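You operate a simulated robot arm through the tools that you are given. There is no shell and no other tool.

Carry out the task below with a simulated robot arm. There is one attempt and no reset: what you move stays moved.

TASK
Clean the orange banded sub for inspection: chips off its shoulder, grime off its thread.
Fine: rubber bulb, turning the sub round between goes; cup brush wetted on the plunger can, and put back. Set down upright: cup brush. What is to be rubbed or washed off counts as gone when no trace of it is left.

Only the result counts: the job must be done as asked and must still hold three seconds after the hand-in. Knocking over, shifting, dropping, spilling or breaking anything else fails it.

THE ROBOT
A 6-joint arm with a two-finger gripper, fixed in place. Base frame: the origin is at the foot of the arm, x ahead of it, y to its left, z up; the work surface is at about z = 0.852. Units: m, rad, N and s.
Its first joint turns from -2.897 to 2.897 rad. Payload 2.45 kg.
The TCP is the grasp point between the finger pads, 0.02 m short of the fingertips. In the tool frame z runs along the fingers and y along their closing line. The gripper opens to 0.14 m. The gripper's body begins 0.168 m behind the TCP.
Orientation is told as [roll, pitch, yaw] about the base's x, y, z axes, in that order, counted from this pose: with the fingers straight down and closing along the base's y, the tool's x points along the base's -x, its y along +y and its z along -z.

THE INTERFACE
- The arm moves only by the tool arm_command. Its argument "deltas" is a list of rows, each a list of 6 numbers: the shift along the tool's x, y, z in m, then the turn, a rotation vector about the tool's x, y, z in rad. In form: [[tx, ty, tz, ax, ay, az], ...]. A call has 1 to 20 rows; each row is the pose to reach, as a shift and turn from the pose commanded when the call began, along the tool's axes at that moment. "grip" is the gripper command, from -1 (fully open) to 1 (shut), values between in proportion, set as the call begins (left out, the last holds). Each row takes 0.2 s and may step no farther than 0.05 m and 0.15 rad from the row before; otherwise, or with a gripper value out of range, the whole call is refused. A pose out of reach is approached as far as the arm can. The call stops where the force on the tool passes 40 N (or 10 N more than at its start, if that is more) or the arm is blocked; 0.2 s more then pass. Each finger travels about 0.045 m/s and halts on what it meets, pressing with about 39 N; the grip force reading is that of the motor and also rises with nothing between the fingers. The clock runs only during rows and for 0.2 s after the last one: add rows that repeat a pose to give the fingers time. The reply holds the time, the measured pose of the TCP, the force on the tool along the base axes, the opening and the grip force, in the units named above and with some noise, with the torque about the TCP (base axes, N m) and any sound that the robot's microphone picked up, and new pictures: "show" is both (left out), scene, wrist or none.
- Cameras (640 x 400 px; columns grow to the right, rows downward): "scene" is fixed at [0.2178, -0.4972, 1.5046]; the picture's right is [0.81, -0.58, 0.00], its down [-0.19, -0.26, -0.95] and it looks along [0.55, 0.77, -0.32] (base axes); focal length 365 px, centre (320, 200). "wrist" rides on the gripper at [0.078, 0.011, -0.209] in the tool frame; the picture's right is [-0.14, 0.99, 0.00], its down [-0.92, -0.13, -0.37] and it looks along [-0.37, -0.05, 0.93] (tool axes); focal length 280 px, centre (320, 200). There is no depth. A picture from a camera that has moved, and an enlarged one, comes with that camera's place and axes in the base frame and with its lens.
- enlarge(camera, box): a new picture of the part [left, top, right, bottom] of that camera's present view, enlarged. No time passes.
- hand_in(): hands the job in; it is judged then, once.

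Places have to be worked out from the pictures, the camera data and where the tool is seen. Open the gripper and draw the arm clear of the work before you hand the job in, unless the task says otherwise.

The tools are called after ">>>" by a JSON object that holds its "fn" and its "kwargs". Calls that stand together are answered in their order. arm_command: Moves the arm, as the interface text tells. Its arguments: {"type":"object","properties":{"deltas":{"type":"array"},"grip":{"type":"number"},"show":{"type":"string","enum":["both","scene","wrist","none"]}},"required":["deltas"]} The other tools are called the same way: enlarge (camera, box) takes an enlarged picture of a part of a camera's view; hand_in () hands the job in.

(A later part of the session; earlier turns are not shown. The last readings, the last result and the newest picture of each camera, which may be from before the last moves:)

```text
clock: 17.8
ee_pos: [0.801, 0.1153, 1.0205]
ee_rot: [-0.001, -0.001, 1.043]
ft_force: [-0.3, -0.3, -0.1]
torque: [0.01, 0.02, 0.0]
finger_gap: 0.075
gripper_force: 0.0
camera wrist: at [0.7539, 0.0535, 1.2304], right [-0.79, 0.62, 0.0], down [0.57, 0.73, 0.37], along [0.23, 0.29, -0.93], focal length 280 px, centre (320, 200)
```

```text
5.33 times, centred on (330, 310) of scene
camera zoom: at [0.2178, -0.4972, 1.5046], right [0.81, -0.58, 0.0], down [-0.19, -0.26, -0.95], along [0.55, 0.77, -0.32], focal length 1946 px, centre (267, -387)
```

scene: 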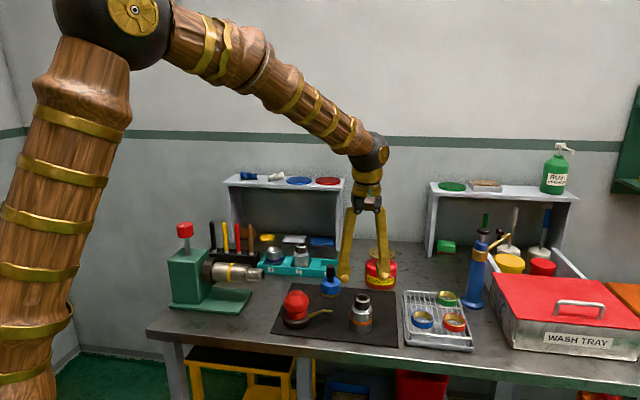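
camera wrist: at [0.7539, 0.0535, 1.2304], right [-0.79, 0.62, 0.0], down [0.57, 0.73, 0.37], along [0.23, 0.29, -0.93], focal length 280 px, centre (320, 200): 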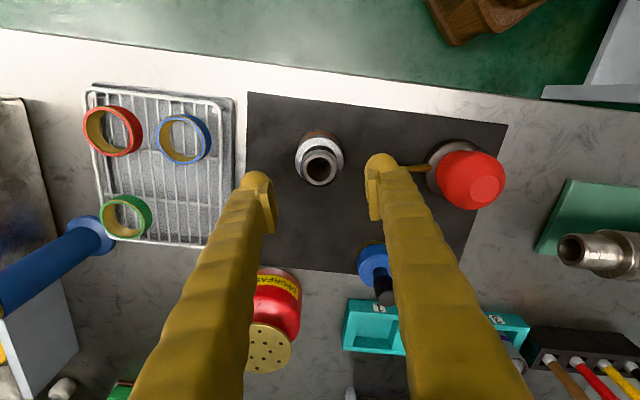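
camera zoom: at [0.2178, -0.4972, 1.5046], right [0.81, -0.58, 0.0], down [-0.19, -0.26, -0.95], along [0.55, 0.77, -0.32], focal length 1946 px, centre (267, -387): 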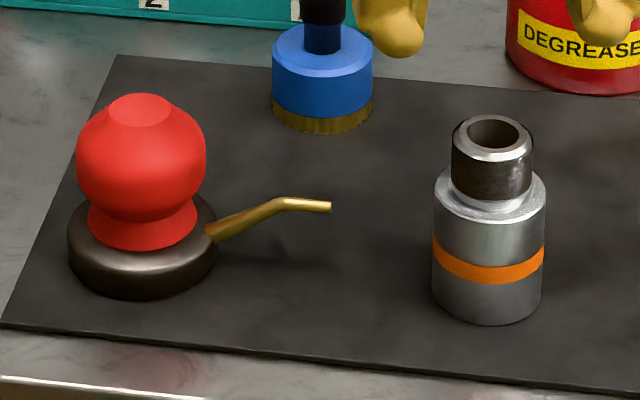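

The sub turned about its own axis and still stands at (0.801, 0.1155). I'll go back over the bulb, turning the tool back and closing the fingers on the way.

>>> {"fn": "arm_command", "kwargs": {"deltas": [[-0.0035, 0.0124, 0, 0, 0, 0.15], [-0.007, 0.0247, 0, 0, 0, 0.3], [-0.0104, 0.037, 0, 0, 0, 0.45], [-0.0139, 0.0494, 0, 0, 0, 0.6], [-0.0174, 0.0617, 0, 0, 0, 0.75], [-0.0208, 0.0741, 0, 0, 0, 0.9], [-0.0243, 0.0864, 0, 0, 0, 1.05], [-0.0278, 0.0988, 0, 0, 0, 1.2], [-0.0313, 0.111, 0, 0, 0, 1.35], [-0.0347, 0.1235, 0, 0, 0, 1.5], [-0.0382, 0.136, 0, 0, 0, 1.65], [-0.0417, 0.148, 0, 0, 0, 1.8], [-0.0452, 0.161, 0, 0, 0, 1.95], [-0.0486, 0.1729, 0, 0, 0, 2.09], [-0.0486, 0.1729, 0, 0, 0, 2.09]], "grip": 1, "show": "both"}}

```text
clock: 21.0
ee_pos: [0.6778, 0.2427, 1.0196]
ee_rot: [0.002, -0.001, -1.048]
ft_force: [-0.1, 0.0, 0.0]
torque: [0.0, -0.04, -0.03]
finger_gap: 0.0002
gripper_force: 29.2
camera wrist: at [0.6481, 0.3167, 1.2297], right [0.93, 0.38, 0.0], down [0.35, -0.86, 0.37], along [0.14, -0.34, -0.93], focal length 280 px, centre (320, 200)
```

scene: 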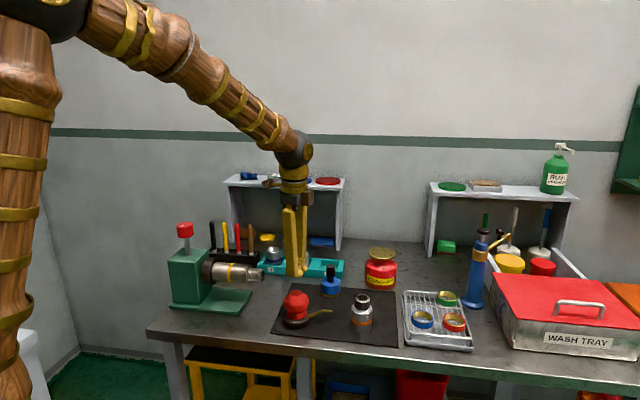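
wrist: 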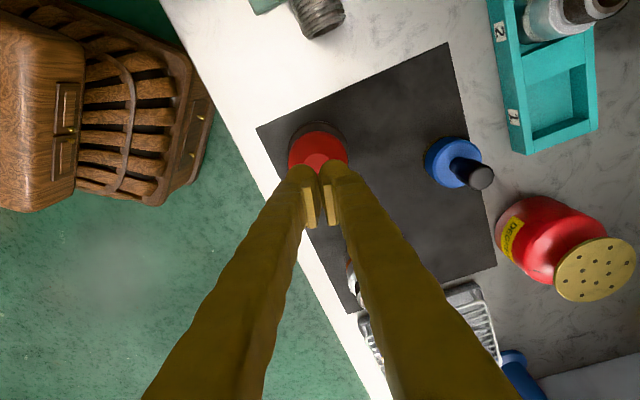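

>>> {"fn": "arm_command", "kwargs": {"deltas": [[0.001, 0.002, 0.025, 0, 0, 0], [0.001, 0.002, 0.05, 0, 0, 0], [0.001, 0.002, 0.06, 0, 0, 0], [0.001, 0.002, 0.066, 0, 0, 0], [0.001, 0.002, 0.07, 0, 0, 0], [0.001, 0.002, 0.074, 0, 0, 0], [0.001, 0.002, 0.078, 0, 0, 0]], "show": "scene"}}

>>> {"fn": "enlarge", "kwargs": {"camera": "scene", "box": [270, 270, 390, 340]}}

>>> {"fn": "enlarge", "kwargs": {"camera": "scene", "box": [344, 288, 380, 312]}}

```text
clock: 22.4
ee_pos: [0.6784, 0.2455, 0.9477]
ee_rot: [0.005, 0.001, -1.047]
ft_force: [-11.4, -7.8, 25.8]
torque: [-0.16, 0.28, 0.03]
finger_gap: 0.0058
gripper_force: 29.2
stopped in row 7: the force on the tool passed its limit at 47 N (the readings are from after the stop); the commanded pose is now the measured one
```

scene: 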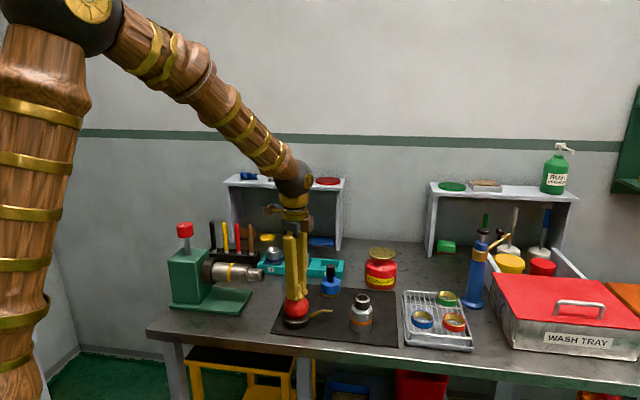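

```text
5.33 times, centred on (330, 305) of scene
camera zoom: at [0.2178, -0.4972, 1.5046], right [0.81, -0.58, 0.0], down [-0.19, -0.26, -0.95], along [0.55, 0.77, -0.32], focal length 1946 px, centre (267, -360)
```

zoom: 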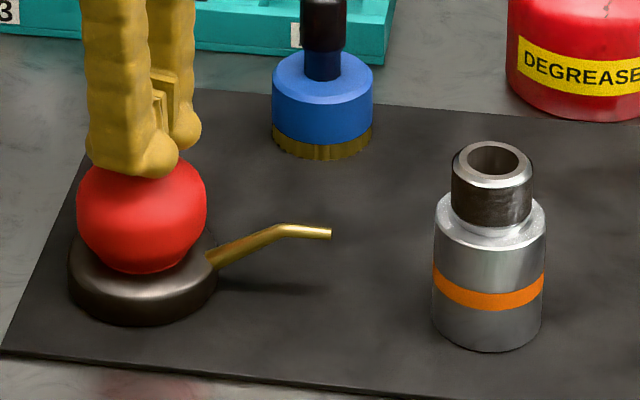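

```text
16.00 times, centred on (362, 300) of scene
camera zoom: at [0.2178, -0.4972, 1.5046], right [0.81, -0.58, 0.0], down [-0.19, -0.26, -0.95], along [0.55, 0.77, -0.32], focal length 5837 px, centre (-352, -1400)
```

zoom: 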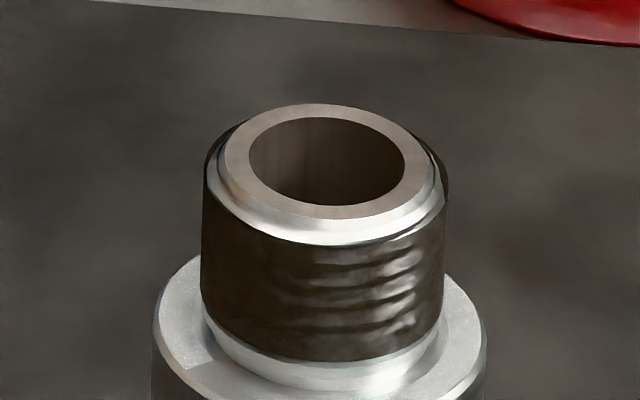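

The second puff doesn't seem to have fired, since the speckles still sit on the nozzle-facing side. I'll press a little further, as I did the first time.

>>> {"fn": "arm_command", "kwargs": {"deltas": [[0, 0, 0.001, 0, 0, 0], [0, 0, 0.002, 0, 0, 0], [0, 0, 0.003, 0, 0, 0], [0, 0, 0.004, 0, 0, 0]], "show": "scene"}}

>>> {"fn": "enlarge", "kwargs": {"camera": "scene", "box": [344, 288, 380, 312]}}

>>> {"fn": "enlarge", "kwargs": {"camera": "scene", "box": [270, 270, 390, 340]}}

```text
clock: 22.9
ee_pos: [0.6788, 0.2463, 0.9473]
ee_rot: [0.004, -0.001, -1.047]
ft_force: [-11.1, -5.4, 23.1]
torque: [-0.14, 0.29, 0.03]
finger_gap: 0.006
gripper_force: 29.1
stopped in row 2: the force on the tool passed its limit at 42 N (the readings are from after the stop); the commanded pose is now the measured one
```

scene: 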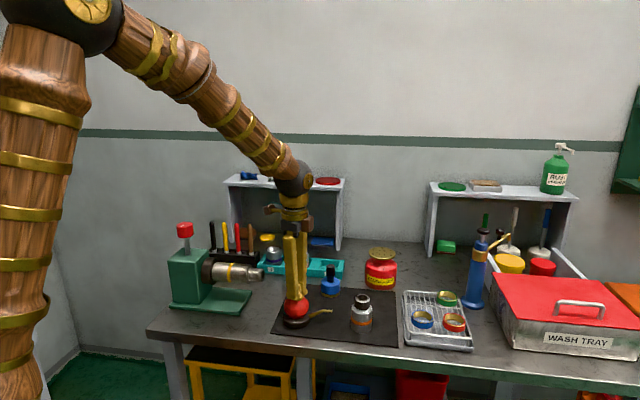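

```text
16.00 times, centred on (362, 300) of scene
camera zoom: at [0.2178, -0.4972, 1.5046], right [0.81, -0.58, 0.0], down [-0.19, -0.26, -0.95], along [0.55, 0.77, -0.32], focal length 5837 px, centre (-352, -1400)
```

zoom: 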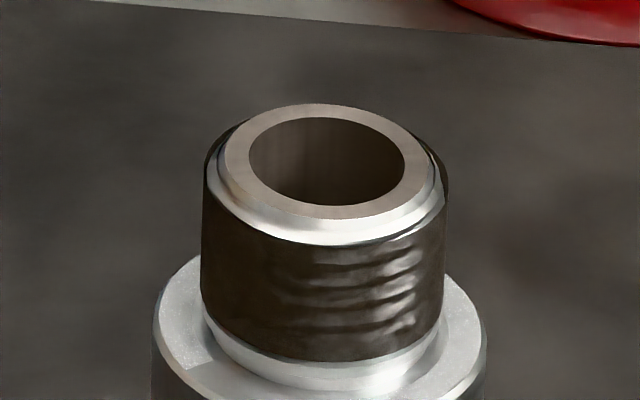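

```text
5.33 times, centred on (330, 305) of scene
camera zoom: at [0.2178, -0.4972, 1.5046], right [0.81, -0.58, 0.0], down [-0.19, -0.26, -0.95], along [0.55, 0.77, -0.32], focal length 1946 px, centre (267, -360)
```

zoom: 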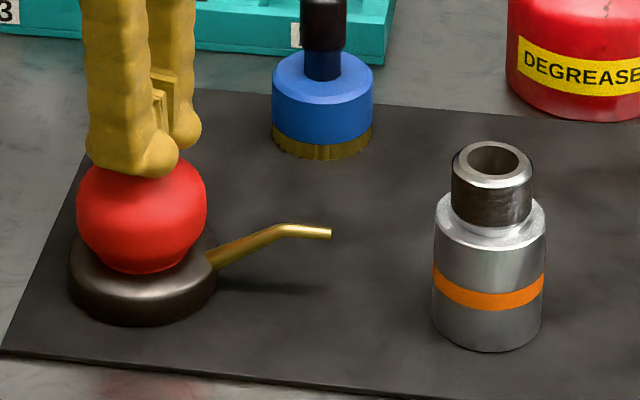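

No change yet. I'll let the bulb refill by lifting 3 cm, then press again quickly in the same pattern as the first successful go.

>>> {"fn": "arm_command", "kwargs": {"deltas": [[0, 0, -0.01, 0, 0, 0], [0, 0, -0.03, 0, 0, 0], [0, 0, -0.03, 0, 0, 0], [0, 0, -0.03, 0, 0, 0], [0, 0, -0.03, 0, 0, 0]], "show": "both"}}

>>> {"fn": "enlarge", "kwargs": {"camera": "scene", "box": [344, 288, 380, 312]}}

>>> {"fn": "enlarge", "kwargs": {"camera": "scene", "box": [270, 270, 390, 340]}}

```text
clock: 24.1
ee_pos: [0.6791, 0.2467, 0.9762]
ee_rot: [0.006, 0.001, -1.045]
ft_force: [-0.5, 0.8, 0.4]
torque: [-0.01, -0.05, 0.01]
finger_gap: 0.0
gripper_force: 29.5
camera wrist: at [0.6488, 0.3188, 1.1869], right [0.93, 0.38, 0.01], down [0.35, -0.86, 0.37], along [0.14, -0.34, -0.93], focal length 280 px, centre (320, 200)
```

scene: 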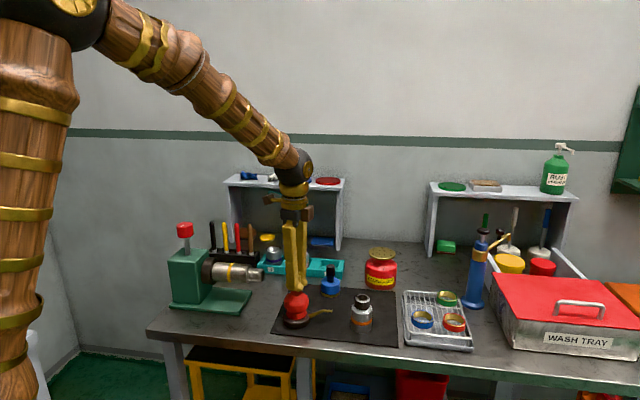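
wrist: 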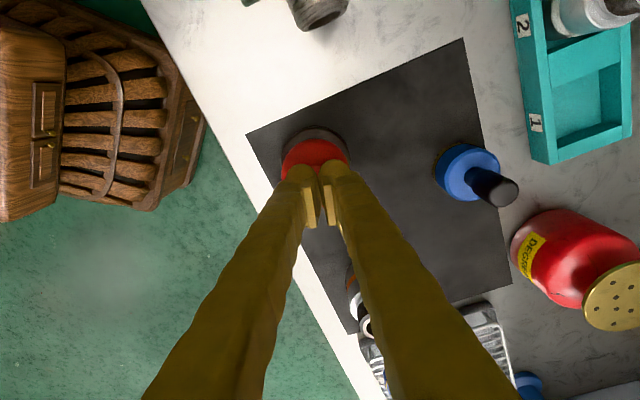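

```text
16.00 times, centred on (362, 300) of scene
camera zoom: at [0.2178, -0.4972, 1.5046], right [0.81, -0.58, 0.0], down [-0.19, -0.26, -0.95], along [0.55, 0.77, -0.32], focal length 5837 px, centre (-352, -1400)
```

zoom: 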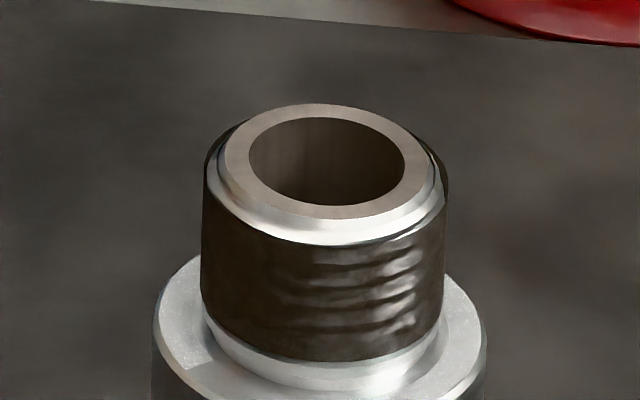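

```text
5.33 times, centred on (330, 305) of scene
camera zoom: at [0.2178, -0.4972, 1.5046], right [0.81, -0.58, 0.0], down [-0.19, -0.26, -0.95], along [0.55, 0.77, -0.32], focal length 1946 px, centre (267, -360)
```

zoom: 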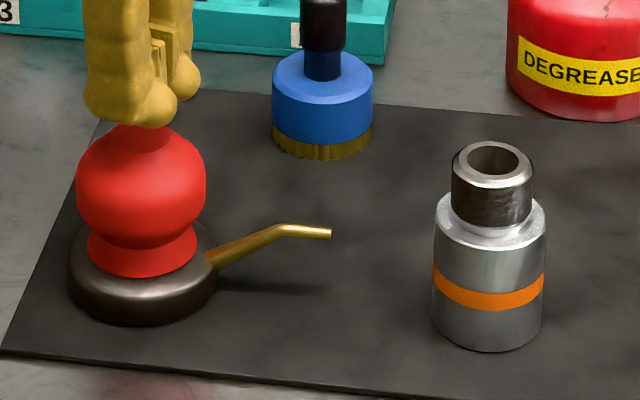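

>>> {"fn": "arm_command", "kwargs": {"deltas": [[0, 0, 0.014, 0, 0, 0], [0, 0, 0.02, 0, 0, 0], [0, 0, 0.02, 0, 0, 0], [0, 0, 0.026, 0, 0, 0], [0, 0, 0.032, 0, 0, 0], [0, 0, 0.038, 0, 0, 0]], "show": "scene"}}

>>> {"fn": "enlarge", "kwargs": {"camera": "scene", "box": [344, 288, 380, 312]}}

```text
clock: 25.4
ee_pos: [0.679, 0.246, 0.948]
ee_rot: [0.009, -0.002, -1.046]
ft_force: [-12.7, -5.0, 27.8]
torque: [-0.14, 0.37, 0.09]
finger_gap: 0.0061
gripper_force: 29.9
stopped in row 6: the force on the tool passed its limit at 51 N (the readings are from after the stop); the commanded pose is now the measured one
```

scene: 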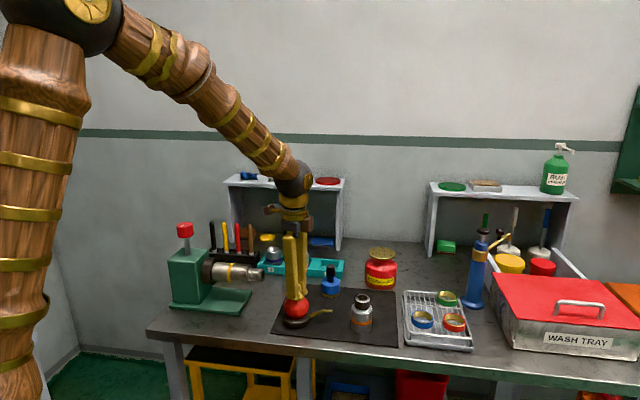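

```text
16.00 times, centred on (362, 300) of scene
camera zoom: at [0.2178, -0.4972, 1.5046], right [0.81, -0.58, 0.0], down [-0.19, -0.26, -0.95], along [0.55, 0.77, -0.32], focal length 5837 px, centre (-352, -1400)
```

zoom: 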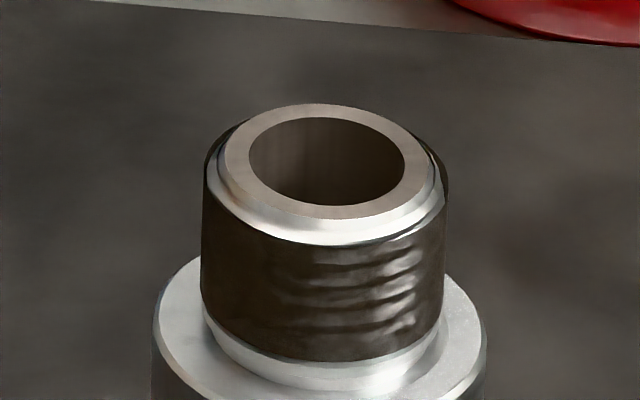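

This press, with a 51 N peak, cleared the left side and the boundary is gone. I'll lift, go back over the sub at yaw −60°, and inspect what remains.

>>> {"fn": "arm_command", "kwargs": {"deltas": [[0, 0, -0.03, 0, 0, 0], [0, 0, -0.072, 0, 0, 0], [-0.04, 0.009, -0.072, 0, 0, 0], [-0.085, 0.02, -0.072, 0, 0, 0], [-0.13, 0.03, -0.072, 0, 0, 0], [-0.1741, 0.0401, -0.072, 0, 0, 0], [-0.1741, 0.0401, -0.072, 0, 0, 0], [-0.1741, 0.0401, -0.072, 0, 0, 0]], "grip": -0.3, "show": "both"}}

>>> {"fn": "enlarge", "kwargs": {"camera": "wrist", "box": [280, 130, 360, 195]}}

>>> {"fn": "enlarge", "kwargs": {"camera": "scene", "box": [344, 292, 380, 316]}}

```text
clock: 27.2
ee_pos: [0.8019, 0.1157, 1.0173]
ee_rot: [0.007, -0.001, -1.044]
ft_force: [0.2, -0.3, 0.3]
torque: [-0.02, 0.0, 0.01]
finger_gap: 0.0911
gripper_force: 0.1
camera wrist: at [0.7717, 0.1884, 1.2281], right [0.93, 0.38, 0.01], down [0.35, -0.86, 0.37], along [0.15, -0.34, -0.93], focal length 280 px, centre (320, 200)
```

scene: 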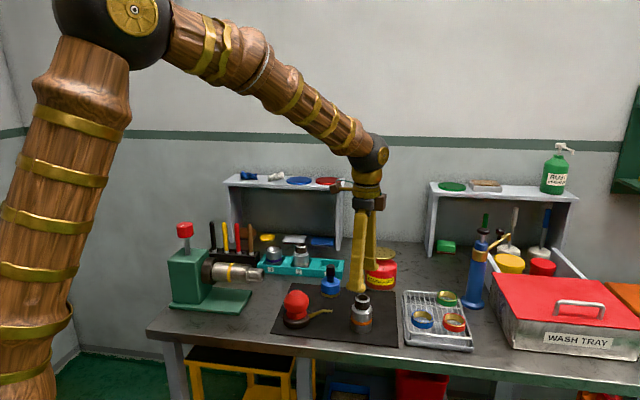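
wrist: 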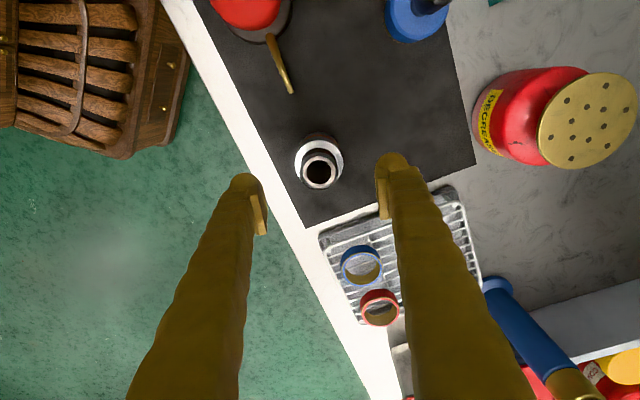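

```text
6.15 times, centred on (320, 162) of wrist
camera zoom: at [0.7717, 0.1884, 1.2281], right [0.93, 0.38, 0.01], down [0.35, -0.86, 0.37], along [0.15, -0.34, -0.93], focal length 1726 px, centre (320, 431)
```

zoom: 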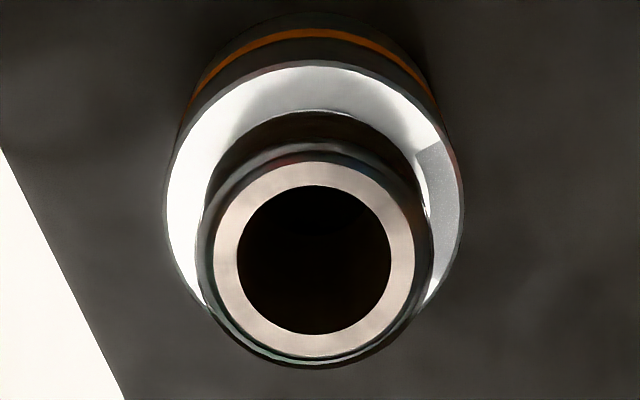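

```text
16.00 times, centred on (362, 304) of scene
camera zoom: at [0.2178, -0.4972, 1.5046], right [0.81, -0.58, 0.0], down [-0.19, -0.26, -0.95], along [0.55, 0.77, -0.32], focal length 5837 px, centre (-352, -1464)
```

zoom: 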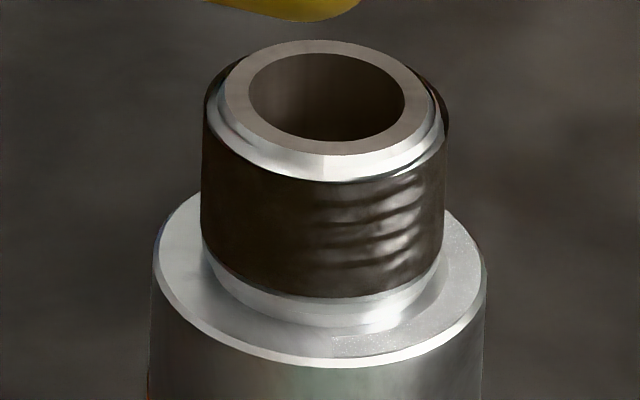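

The picture is clear now: the shoulder is smooth over about 43° to 243°, and chips remain over the +x/−y part. I'll descend on the sub again, grip it, and turn it another 120° to bring that part toward the nozzle.

>>> {"fn": "arm_command", "kwargs": {"deltas": [[-0.0018, -0.001, 0.01, 0.0035, -0.006, 0], [-0.0018, -0.001, 0.045, 0.0035, -0.006, 0], [-0.0018, -0.001, 0.09, 0.0035, -0.006, 0], [-0.0018, -0.001, 0.118, 0.0035, -0.006, 0], [-0.0018, -0.001, 0.128, 0.0035, -0.006, 0], [-0.0018, -0.001, 0.128, 0.0035, -0.006, 0]], "show": "wrist"}}

```text
clock: 28.6
ee_pos: [0.8015, 0.1135, 0.8909]
ee_rot: [0.004, -0.007, -1.046]
ft_force: [0.3, 0.4, 0.6]
torque: [0.01, -0.02, -0.02]
finger_gap: 0.091
gripper_force: 0.1
camera wrist: at [0.7715, 0.1877, 1.1], right [0.93, 0.38, 0.0], down [0.35, -0.86, 0.37], along [0.15, -0.34, -0.93], focal length 280 px, centre (320, 200)
```

wrist: 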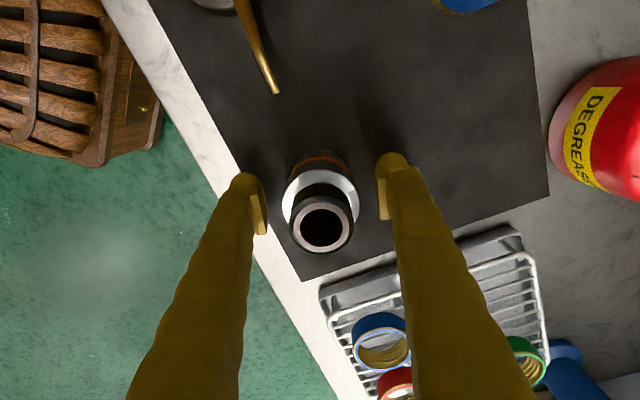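

>>> {"fn": "arm_command", "kwargs": {"deltas": [[0, 0, 0, 0, 0, 0], [0, 0, 0, 0, 0, 0], [0, 0, 0, 0, 0, 0], [0, 0, 0, 0, 0, 0]], "grip": 1, "show": "wrist"}}

>>> {"fn": "enlarge", "kwargs": {"camera": "wrist", "box": [276, 145, 366, 260]}}

>>> {"fn": "enlarge", "kwargs": {"camera": "scene", "box": [344, 285, 390, 330]}}

```text
clock: 29.6
ee_pos: [0.8011, 0.1144, 0.891]
ee_rot: [0.003, -0.007, -1.044]
ft_force: [3.3, 1.8, 2.3]
torque: [0.0, -0.01, 0.01]
finger_gap: 0.057
gripper_force: 38.9
camera wrist: at [0.7716, 0.1877, 1.1002], right [0.93, 0.38, 0.01], down [0.35, -0.86, 0.37], along [0.15, -0.34, -0.93], focal length 280 px, centre (320, 200)
```

wrist: 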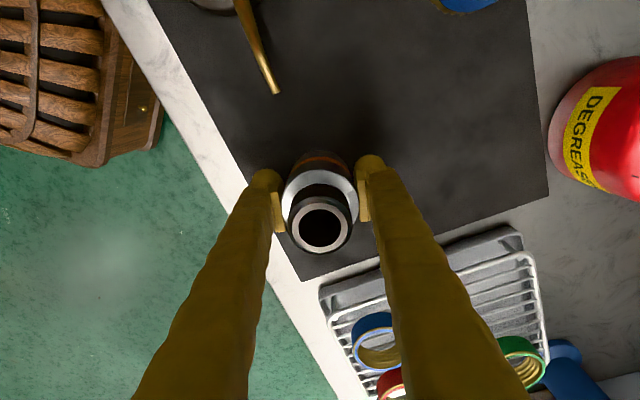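

```text
3.48 times, centred on (321, 202) of wrist
camera zoom: at [0.7716, 0.1877, 1.1002], right [0.93, 0.38, 0.01], down [0.35, -0.86, 0.37], along [0.15, -0.34, -0.93], focal length 975 px, centre (316, 191)
```

zoom: 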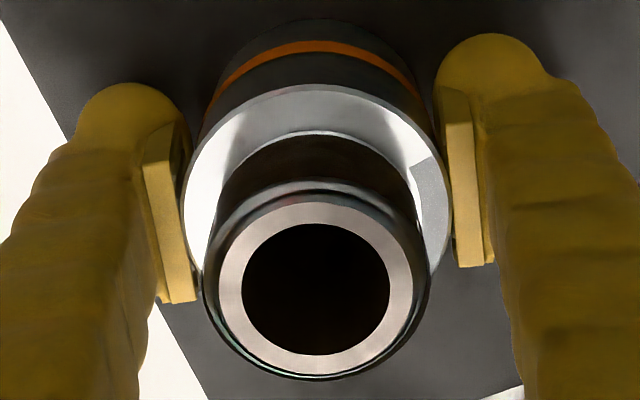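

```text
8.89 times, centred on (367, 308) of scene
camera zoom: at [0.2178, -0.4972, 1.5046], right [0.81, -0.58, 0.0], down [-0.19, -0.26, -0.95], along [0.55, 0.77, -0.32], focal length 3243 px, centre (-98, -756)
```

zoom: 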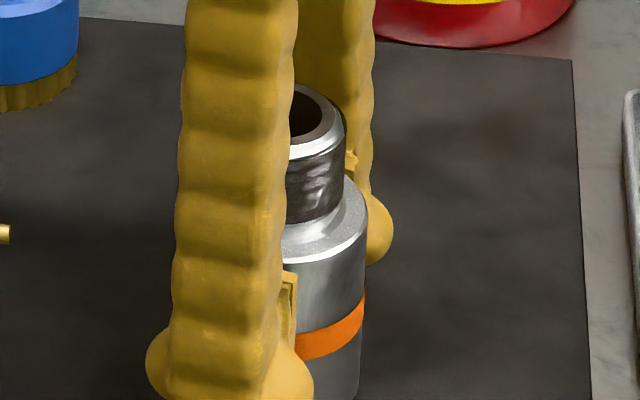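

Gripped; in this view the chip boundary sits next to the right finger at (425, 165). I'll turn 120° and check that the boundary stays put relative to the fingers, which would show the sub isn't slipping.

>>> {"fn": "arm_command", "kwargs": {"deltas": [[0, 0, 0, 0, 0, -0.15], [0, 0, 0, 0, 0, -0.3], [0, 0, 0, 0, 0, -0.45], [0, 0, 0, 0, 0, -0.6], [0, 0, 0, 0, 0, -0.75], [0, 0, 0, 0, 0, -0.9], [0, 0, 0, 0, 0, -1.05], [0, 0, 0, 0, 0, -1.2], [0, 0, 0, 0, 0, -1.35], [0, 0, 0, 0, 0, -1.5], [0, 0, 0, 0, 0, -1.65], [0, 0, 0, 0, 0, -1.8], [0, 0, 0, 0, 0, -1.95], [0, 0, 0, 0, 0, -2.09], [0, 0, 0, 0, 0, -2.09]], "show": "both"}}

>>> {"fn": "enlarge", "kwargs": {"camera": "wrist", "box": [276, 145, 366, 260]}}

>>> {"fn": "enlarge", "kwargs": {"camera": "scene", "box": [344, 285, 390, 330]}}

```text
clock: 32.8
ee_pos: [0.8021, 0.1137, 0.891]
ee_rot: [-0.007, 0.0, 1.046]
ft_force: [0.6, 0.2, -0.3]
torque: [0.04, -0.04, -0.02]
finger_gap: 0.0564
gripper_force: 38.8
camera wrist: at [0.7527, 0.0528, 1.1005], right [-0.79, 0.62, -0.01], down [0.57, 0.73, 0.37], along [0.23, 0.29, -0.93], focal length 280 px, centre (320, 200)
```

scene: 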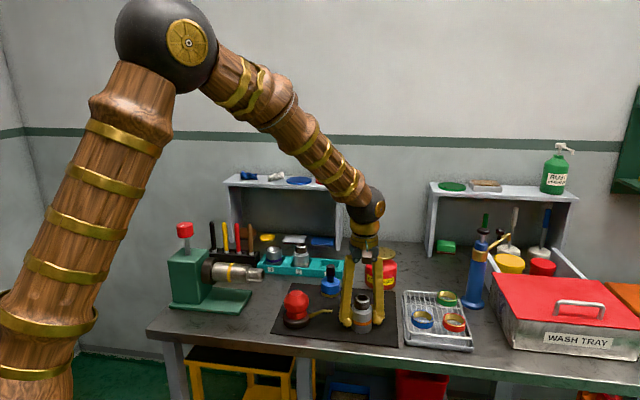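
wrist: 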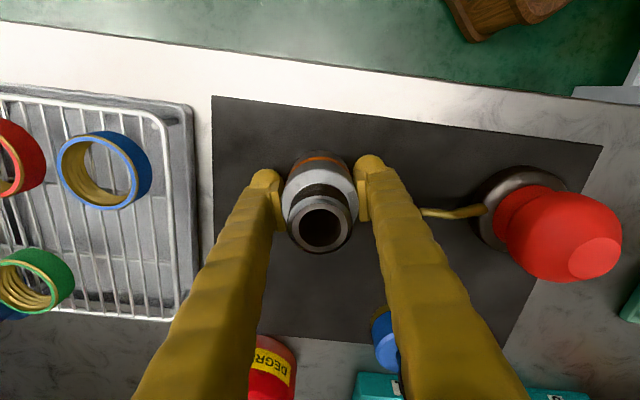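

```text
3.48 times, centred on (321, 202) of wrist
camera zoom: at [0.7527, 0.0528, 1.1005], right [-0.79, 0.62, -0.01], down [0.57, 0.73, 0.37], along [0.23, 0.29, -0.93], focal length 975 px, centre (316, 191)
```

zoom: 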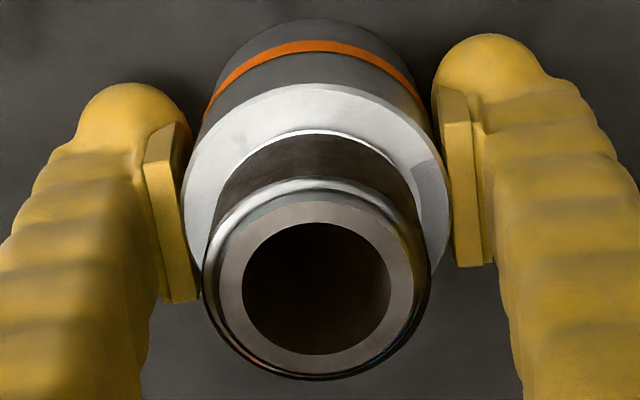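

```text
8.89 times, centred on (367, 308) of scene
camera zoom: at [0.2178, -0.4972, 1.5046], right [0.81, -0.58, 0.0], down [-0.19, -0.26, -0.95], along [0.55, 0.77, -0.32], focal length 3243 px, centre (-98, -756)
```

zoom: 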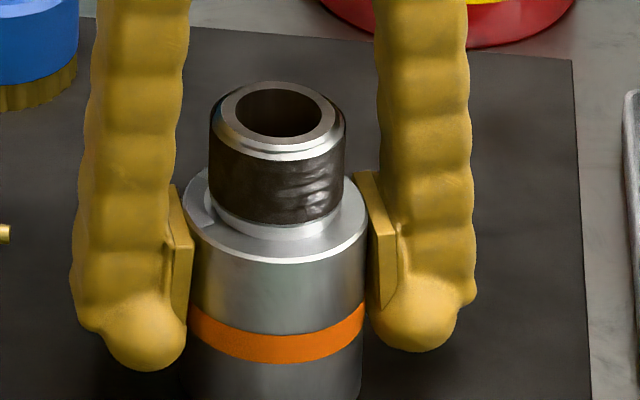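

The sub turned rigidly with the gripper, so the remaining chips now face the nozzle. I'll release with a limited opening, rise, and look.

>>> {"fn": "arm_command", "kwargs": {"deltas": [[0, 0, 0, 0, 0, 0], [0, 0, 0, 0, 0, 0], [0, 0, -0.03, 0.003, 0.006, 0], [0, 0, -0.07, 0.003, 0.006, 0], [0, 0, -0.11, 0.003, 0.006, 0], [0, 0, -0.129, 0.003, 0.006, 0], [0, 0, -0.129, 0.003, 0.006, 0]], "grip": -0.07, "show": "both"}}

>>> {"fn": "enlarge", "kwargs": {"camera": "wrist", "box": [285, 130, 355, 195]}}

>>> {"fn": "enlarge", "kwargs": {"camera": "scene", "box": [344, 292, 380, 316]}}

```text
clock: 34.4
ee_pos: [0.8012, 0.1133, 1.0194]
ee_rot: [-0.011, 0.006, 1.045]
ft_force: [-0.3, -0.2, 0.4]
torque: [0.01, 0.01, 0.0]
finger_gap: 0.0748
gripper_force: 0.1
camera wrist: at [0.7514, 0.055, 1.2304], right [-0.79, 0.62, -0.01], down [0.57, 0.74, 0.36], along [0.23, 0.28, -0.93], focal length 280 px, centre (320, 200)
```

scene: 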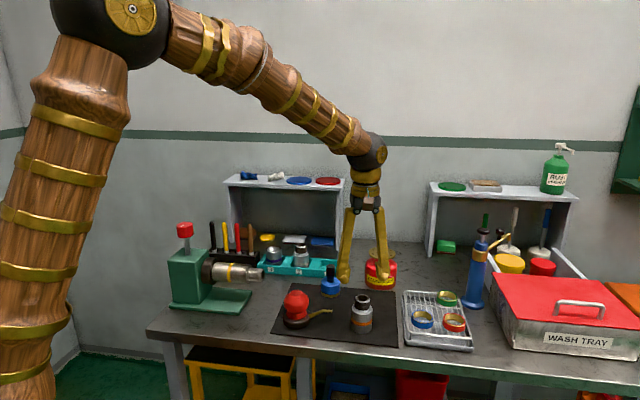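
wrist: 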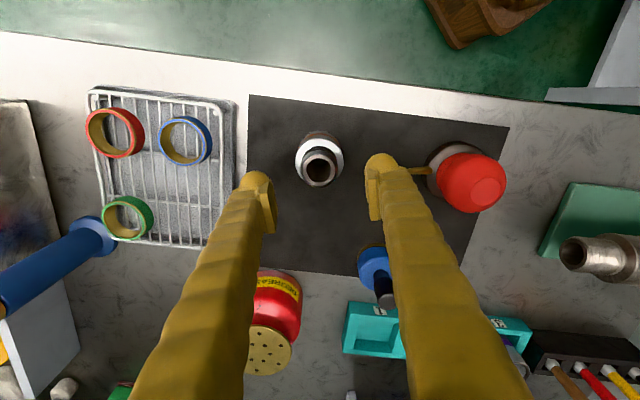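

```text
6.15 times, centred on (320, 162) of wrist
camera zoom: at [0.7514, 0.055, 1.2304], right [-0.79, 0.62, -0.01], down [0.57, 0.74, 0.36], along [0.23, 0.28, -0.93], focal length 1726 px, centre (320, 431)
```

zoom: 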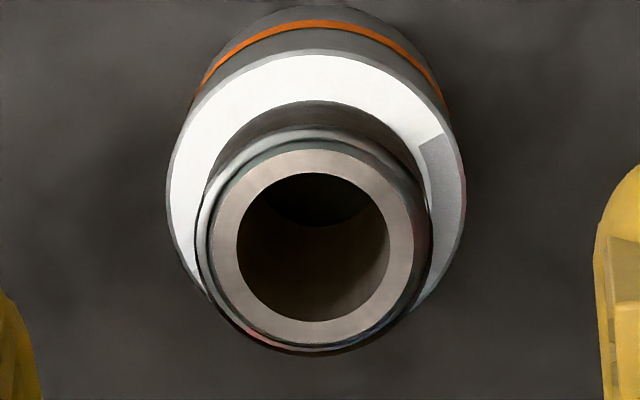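

```text
16.00 times, centred on (362, 304) of scene
camera zoom: at [0.2178, -0.4972, 1.5046], right [0.81, -0.58, 0.0], down [-0.19, -0.26, -0.95], along [0.55, 0.77, -0.32], focal length 5837 px, centre (-352, -1464)
```

zoom: 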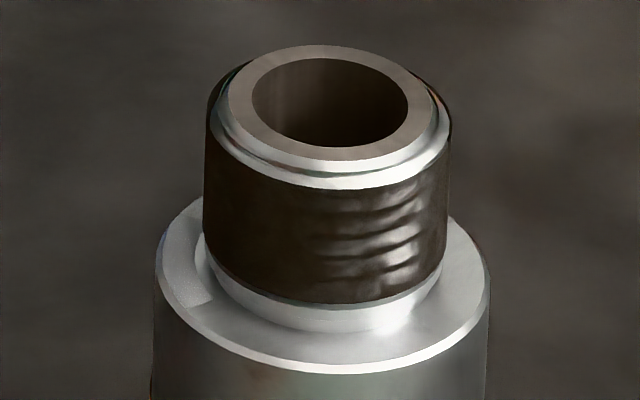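

The half facing away is now bright and clean, and the speckled part, about 3° to 163°, faces the nozzle. It looks like each puff removes part of the chips, so I'll give two or three strong ones here. Moving back to the bulb with the fingers closing.

>>> {"fn": "arm_command", "kwargs": {"deltas": [[-0.0102, 0.0346, 0, 0, -0.0125, 0], [-0.0205, 0.0693, 0, 0, -0.0125, 0], [-0.0307, 0.1039, 0, 0, -0.0125, 0], [-0.041, 0.1386, 0, 0, -0.0125, 0], [-0.0512, 0.1732, 0.01, 0, -0.0125, 0], [-0.0512, 0.1732, 0.03, 0, -0.0125, 0], [-0.0512, 0.1732, 0.04, 0, -0.0125, 0], [-0.0512, 0.1732, 0.04, 0, -0.0125, 0]], "grip": 1, "show": "both"}}

```text
clock: 36.2
ee_pos: [0.6764, 0.2447, 0.9772]
ee_rot: [-0.012, -0.007, 1.046]
ft_force: [0.1, 0.1, -0.4]
torque: [0.02, -0.05, -0.01]
finger_gap: 0.0
gripper_force: 28.9
camera wrist: at [0.626, 0.183, 1.1867], right [-0.79, 0.62, -0.01], down [0.57, 0.73, 0.38], along [0.24, 0.29, -0.93], focal length 280 px, centre (320, 200)
```

scene: 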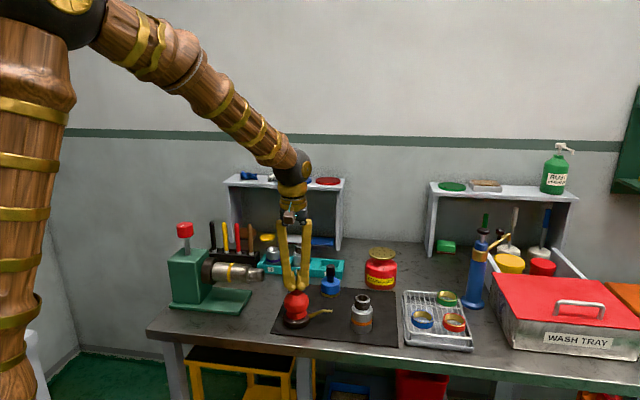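
wrist: 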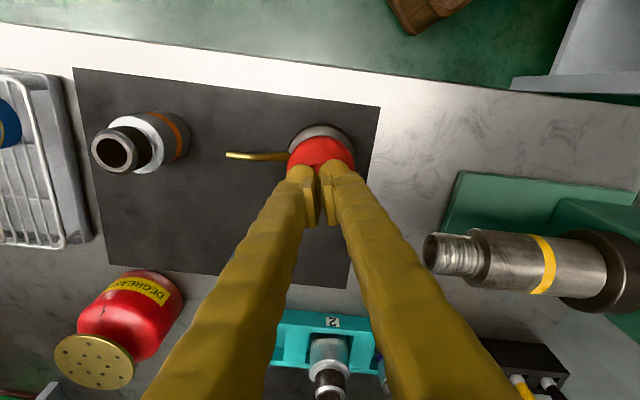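

>>> {"fn": "arm_command", "kwargs": {"deltas": [[0, 0, 0.01, -0.012, 0.007, 0], [0, 0, 0.02, -0.012, 0.007, 0], [0, 0, 0.02, -0.012, 0.007, 0], [0, 0, 0.026, -0.012, 0.007, 0], [0, 0, 0.032, -0.012, 0.007, 0], [0, 0, 0.038, -0.012, 0.007, 0]], "show": "scene"}}

>>> {"fn": "enlarge", "kwargs": {"camera": "scene", "box": [344, 292, 380, 316]}}

```text
clock: 37.5
ee_pos: [0.6771, 0.2455, 0.9482]
ee_rot: [0.001, -0.002, 1.045]
ft_force: [-11.1, -6.2, 26.8]
torque: [-0.1, 0.27, -0.03]
finger_gap: 0.0062
gripper_force: 29.2
stopped in row 6: the force on the tool passed its limit at 50 N (the readings are from after the stop); the commanded pose is now the measured one
```

scene: 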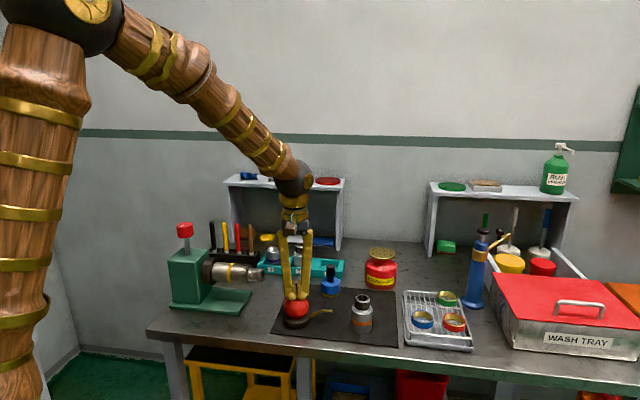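

```text
16.00 times, centred on (362, 304) of scene
camera zoom: at [0.2178, -0.4972, 1.5046], right [0.81, -0.58, 0.0], down [-0.19, -0.26, -0.95], along [0.55, 0.77, -0.32], focal length 5837 px, centre (-352, -1464)
```

zoom: 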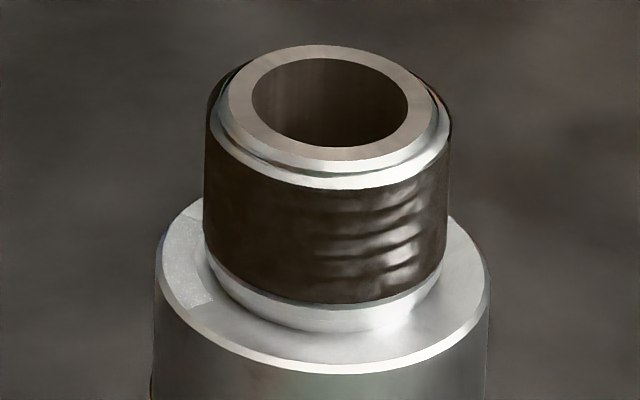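

The middle sector is now clear; only a strip that has had a single puff still shows. Let the bulb refill and puff again.

>>> {"fn": "arm_command", "kwargs": {"deltas": [[0, 0, -0.01, 0, 0, 0], [0, 0, -0.028, 0, 0, 0], [0, 0, -0.028, 0, 0, 0], [0, 0, -0.028, 0, 0, 0], [0, 0, -0.018, 0, 0, 0], [0, 0, -0.008, 0, 0, 0], [0, 0, -0.008, 0, 0, 0], [0, 0, -0.003, 0, 0, 0], [0, 0, 0.003, 0, 0, 0], [0, 0, 0.009, 0, 0, 0]], "show": "scene"}}

>>> {"fn": "enlarge", "kwargs": {"camera": "scene", "box": [344, 292, 380, 316]}}

```text
clock: 39.5
ee_pos: [0.6792, 0.2445, 0.9469]
ee_rot: [-0.004, -0.005, 1.045]
ft_force: [-12.0, -5.6, 27.7]
torque: [-0.14, 0.29, 0.02]
finger_gap: 0.0059
gripper_force: 29.2
stopped in row 10: the force on the tool passed its limit at 50 N (the readings are from after the stop); the commanded pose is now the measured one
```

scene: 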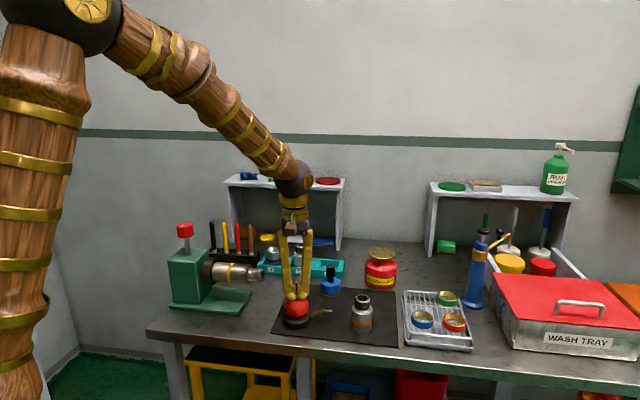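

```text
16.00 times, centred on (362, 304) of scene
camera zoom: at [0.2178, -0.4972, 1.5046], right [0.81, -0.58, 0.0], down [-0.19, -0.26, -0.95], along [0.55, 0.77, -0.32], focal length 5837 px, centre (-352, -1464)
```

zoom: 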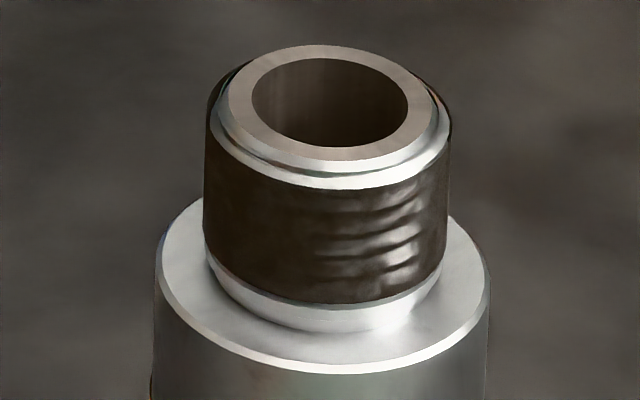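

The visible shoulder is now smooth. One more puff here for margin, then I'll turn the sub again for the strip hidden on the far side.

>>> {"fn": "arm_command", "kwargs": {"deltas": [[0, 0, -0.01, -0.004, 0.005, 0], [0, 0, -0.028, -0.004, 0.005, 0], [0, 0, -0.028, -0.004, 0.005, 0], [0, 0, -0.028, -0.004, 0.005, 0], [0, 0, -0.018, -0.004, 0.005, 0], [0, 0, -0.008, -0.004, 0.005, 0], [0, 0, -0.008, -0.004, 0.005, 0], [0, 0, -0.003, -0.004, 0.005, 0], [0, 0, 0.003, -0.004, 0.005, 0], [0, 0, 0.009, -0.004, 0.005, 0]], "show": "none"}}

```text
clock: 41.5
ee_pos: [0.6781, 0.2448, 0.9482]
ee_rot: [0.001, -0.001, 1.047]
ft_force: [-12.5, -4.9, 28.6]
torque: [-0.14, 0.23, 0.01]
finger_gap: 0.0059
gripper_force: 29.4
stopped in row 10: the force on the tool passed its limit at 51 N (the readings are from after the stop); the commanded pose is now the measured one
```

>>> {"fn": "arm_command", "kwargs": {"deltas": [[0, 0, -0.03, 0, 0, 0], [0, 0, -0.071, 0, 0, 0], [0.0037, -0.0124, -0.071, 0, 0, 0.15], [0.0075, -0.0247, -0.071, 0, 0, 0.3], [0.0112, -0.0371, -0.071, 0, 0, 0.45], [0.0149, -0.0495, -0.071, 0, 0, 0.6], [0.0186, -0.0619, -0.071, 0, 0, 0.75], [0.0224, -0.0742, -0.071, 0, 0, 0.9], [0.0261, -0.0866, -0.071, 0, 0, 1.05], [0.0298, -0.099, -0.071, 0, 0, 1.2], [0.0336, -0.1113, -0.071, 0, 0, 1.35], [0.0373, -0.1237, -0.071, 0, 0, 1.5], [0.041, -0.1361, -0.071, 0, 0, 1.65], [0.0447, -0.1485, -0.071, 0, 0, 1.8], [0.0485, -0.1608, -0.071, 0, 0, 1.95], [0.0522, -0.1732, -0.071, 0, 0, 2.094], [0.0522, -0.1732, -0.071, 0, 0, 2.094]], "grip": -0.3, "show": "both"}}

>>> {"fn": "enlarge", "kwargs": {"camera": "wrist", "box": [285, 130, 355, 195]}}

>>> {"fn": "enlarge", "kwargs": {"camera": "scene", "box": [344, 292, 380, 316]}}

```text
clock: 45.1
ee_pos: [0.8028, 0.1136, 1.0175]
ee_rot: [-0.002, -0.001, -1.049]
ft_force: [-0.2, -0.5, 0.2]
torque: [-0.01, -0.02, -0.02]
finger_gap: 0.091
gripper_force: 0.0
camera wrist: at [0.774, 0.1863, 1.2276], right [0.93, 0.37, 0.0], down [0.35, -0.86, 0.37], along [0.14, -0.34, -0.93], focal length 280 px, centre (320, 200)
```

scene: 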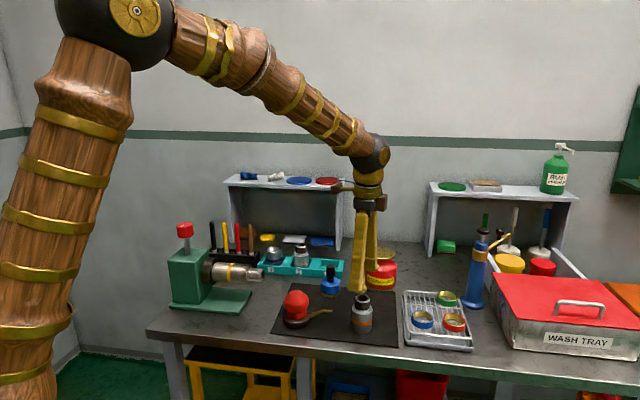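
wrist: 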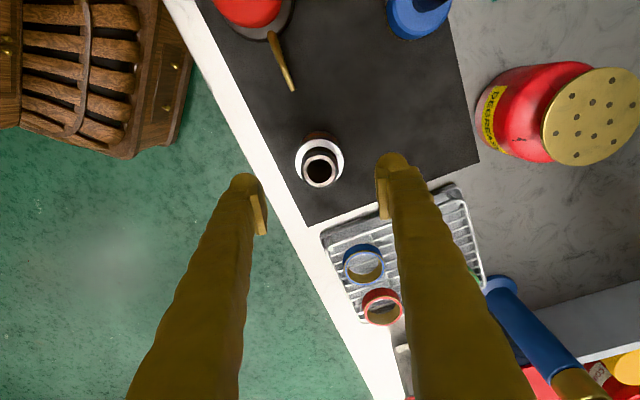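

```text
6.15 times, centred on (320, 162) of wrist
camera zoom: at [0.774, 0.1863, 1.2276], right [0.93, 0.37, 0.0], down [0.35, -0.86, 0.37], along [0.14, -0.34, -0.93], focal length 1726 px, centre (320, 431)
```

zoom: 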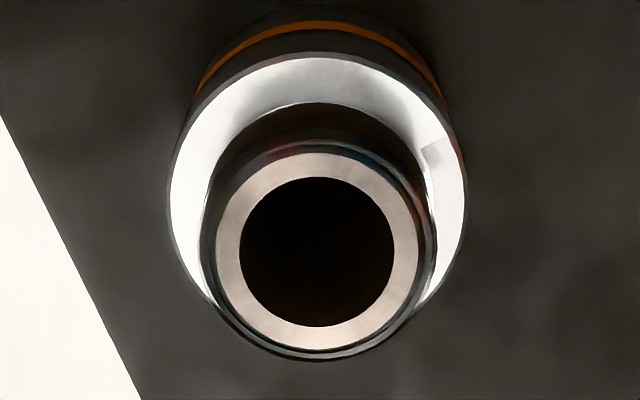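

```text
16.00 times, centred on (362, 304) of scene
camera zoom: at [0.2178, -0.4972, 1.5046], right [0.81, -0.58, 0.0], down [-0.19, -0.26, -0.95], along [0.55, 0.77, -0.32], focal length 5837 px, centre (-352, -1464)
```

zoom: 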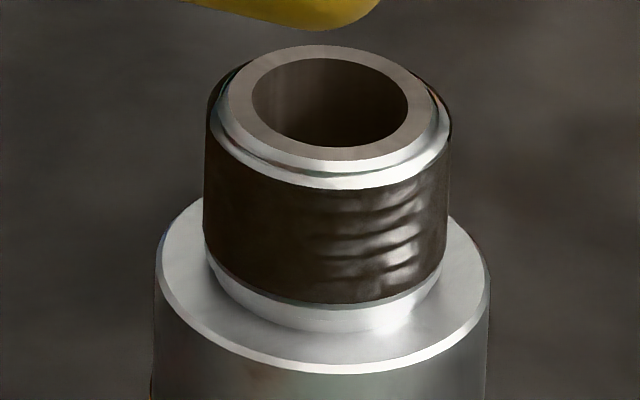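

Only a narrow grey strip of chips is left, at about 35° to 44°. I'll grip and turn the sub another 120° to bring it to the nozzle side.

>>> {"fn": "arm_command", "kwargs": {"deltas": [[0, 0, 0.03, 0, 0, 0], [0, 0, 0.075, 0, 0, 0], [0, 0, 0.115, 0, 0, 0], [0, 0, 0.127, 0, 0, 0], [0, 0, 0.127, 0, 0, 0]], "show": "wrist"}}

>>> {"fn": "arm_command", "kwargs": {"deltas": [[0, 0, 0, 0, 0, 0], [0, 0, 0, 0, 0, 0], [0, 0, 0, 0, 0, 0], [0, 0, 0, 0, 0, 0], [0, 0, 0, 0, 0, -0.15], [0, 0, 0, 0, 0, -0.3], [0, 0, 0, 0, 0, -0.45], [0, 0, 0, 0, 0, -0.6], [0, 0, 0, 0, 0, -0.75], [0, 0, 0, 0, 0, -0.9], [0, 0, 0, 0, 0, -1.05], [0, 0, 0, 0, 0, -1.2], [0, 0, 0, 0, 0, -1.35], [0, 0, 0, 0, 0, -1.5], [0, 0, 0, 0, 0, -1.65], [0, 0, 0, 0, 0, -1.8], [0, 0, 0, 0, 0, -1.95], [0, 0, 0, 0, 0, -2.09], [0, 0, 0, 0, 0, -2.09]], "grip": 1, "show": "wrist"}}

```text
clock: 46.3
ee_pos: [0.8017, 0.1138, 0.8909]
ee_rot: [-0.003, 0.0, -1.047]
ft_force: [0.0, -0.3, -0.4]
torque: [0.01, 0.04, 0.02]
finger_gap: 0.0911
gripper_force: 0.0
camera wrist: at [0.7738, 0.1862, 1.1007], right [0.93, 0.37, 0.0], down [0.35, -0.86, 0.37], along [0.14, -0.34, -0.93], focal length 280 px, centre (320, 200)
```

wrist: 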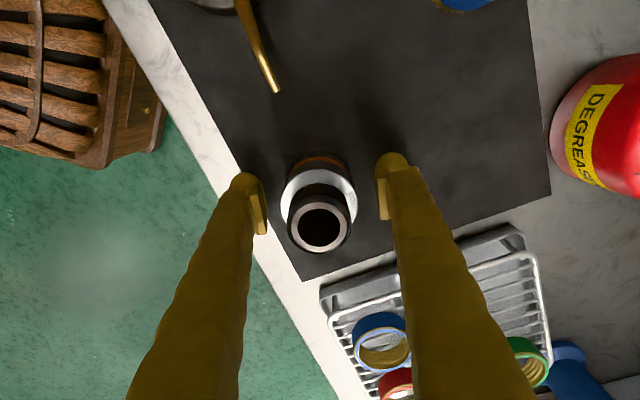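

```text
clock: 50.3
ee_pos: [0.8024, 0.1129, 0.8885]
ee_rot: [0.001, 0.0, 1.041]
ft_force: [0.5, 0.0, -0.1]
torque: [0.01, 0.0, 0.02]
finger_gap: 0.0568
gripper_force: 39.4
camera wrist: at [0.7542, 0.051, 1.0995], right [-0.79, 0.62, 0.0], down [0.58, 0.73, 0.37], along [0.23, 0.29, -0.93], focal length 280 px, centre (320, 200)
```

wrist: 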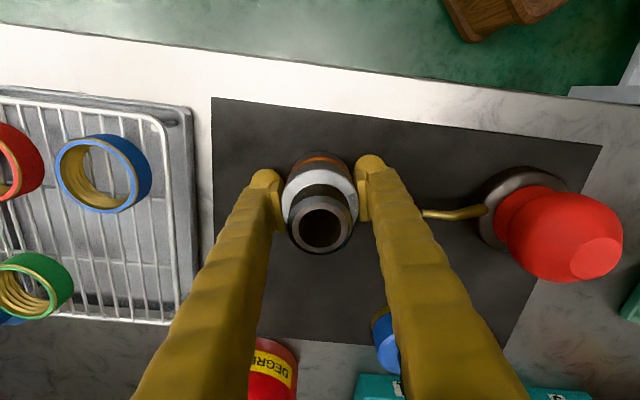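

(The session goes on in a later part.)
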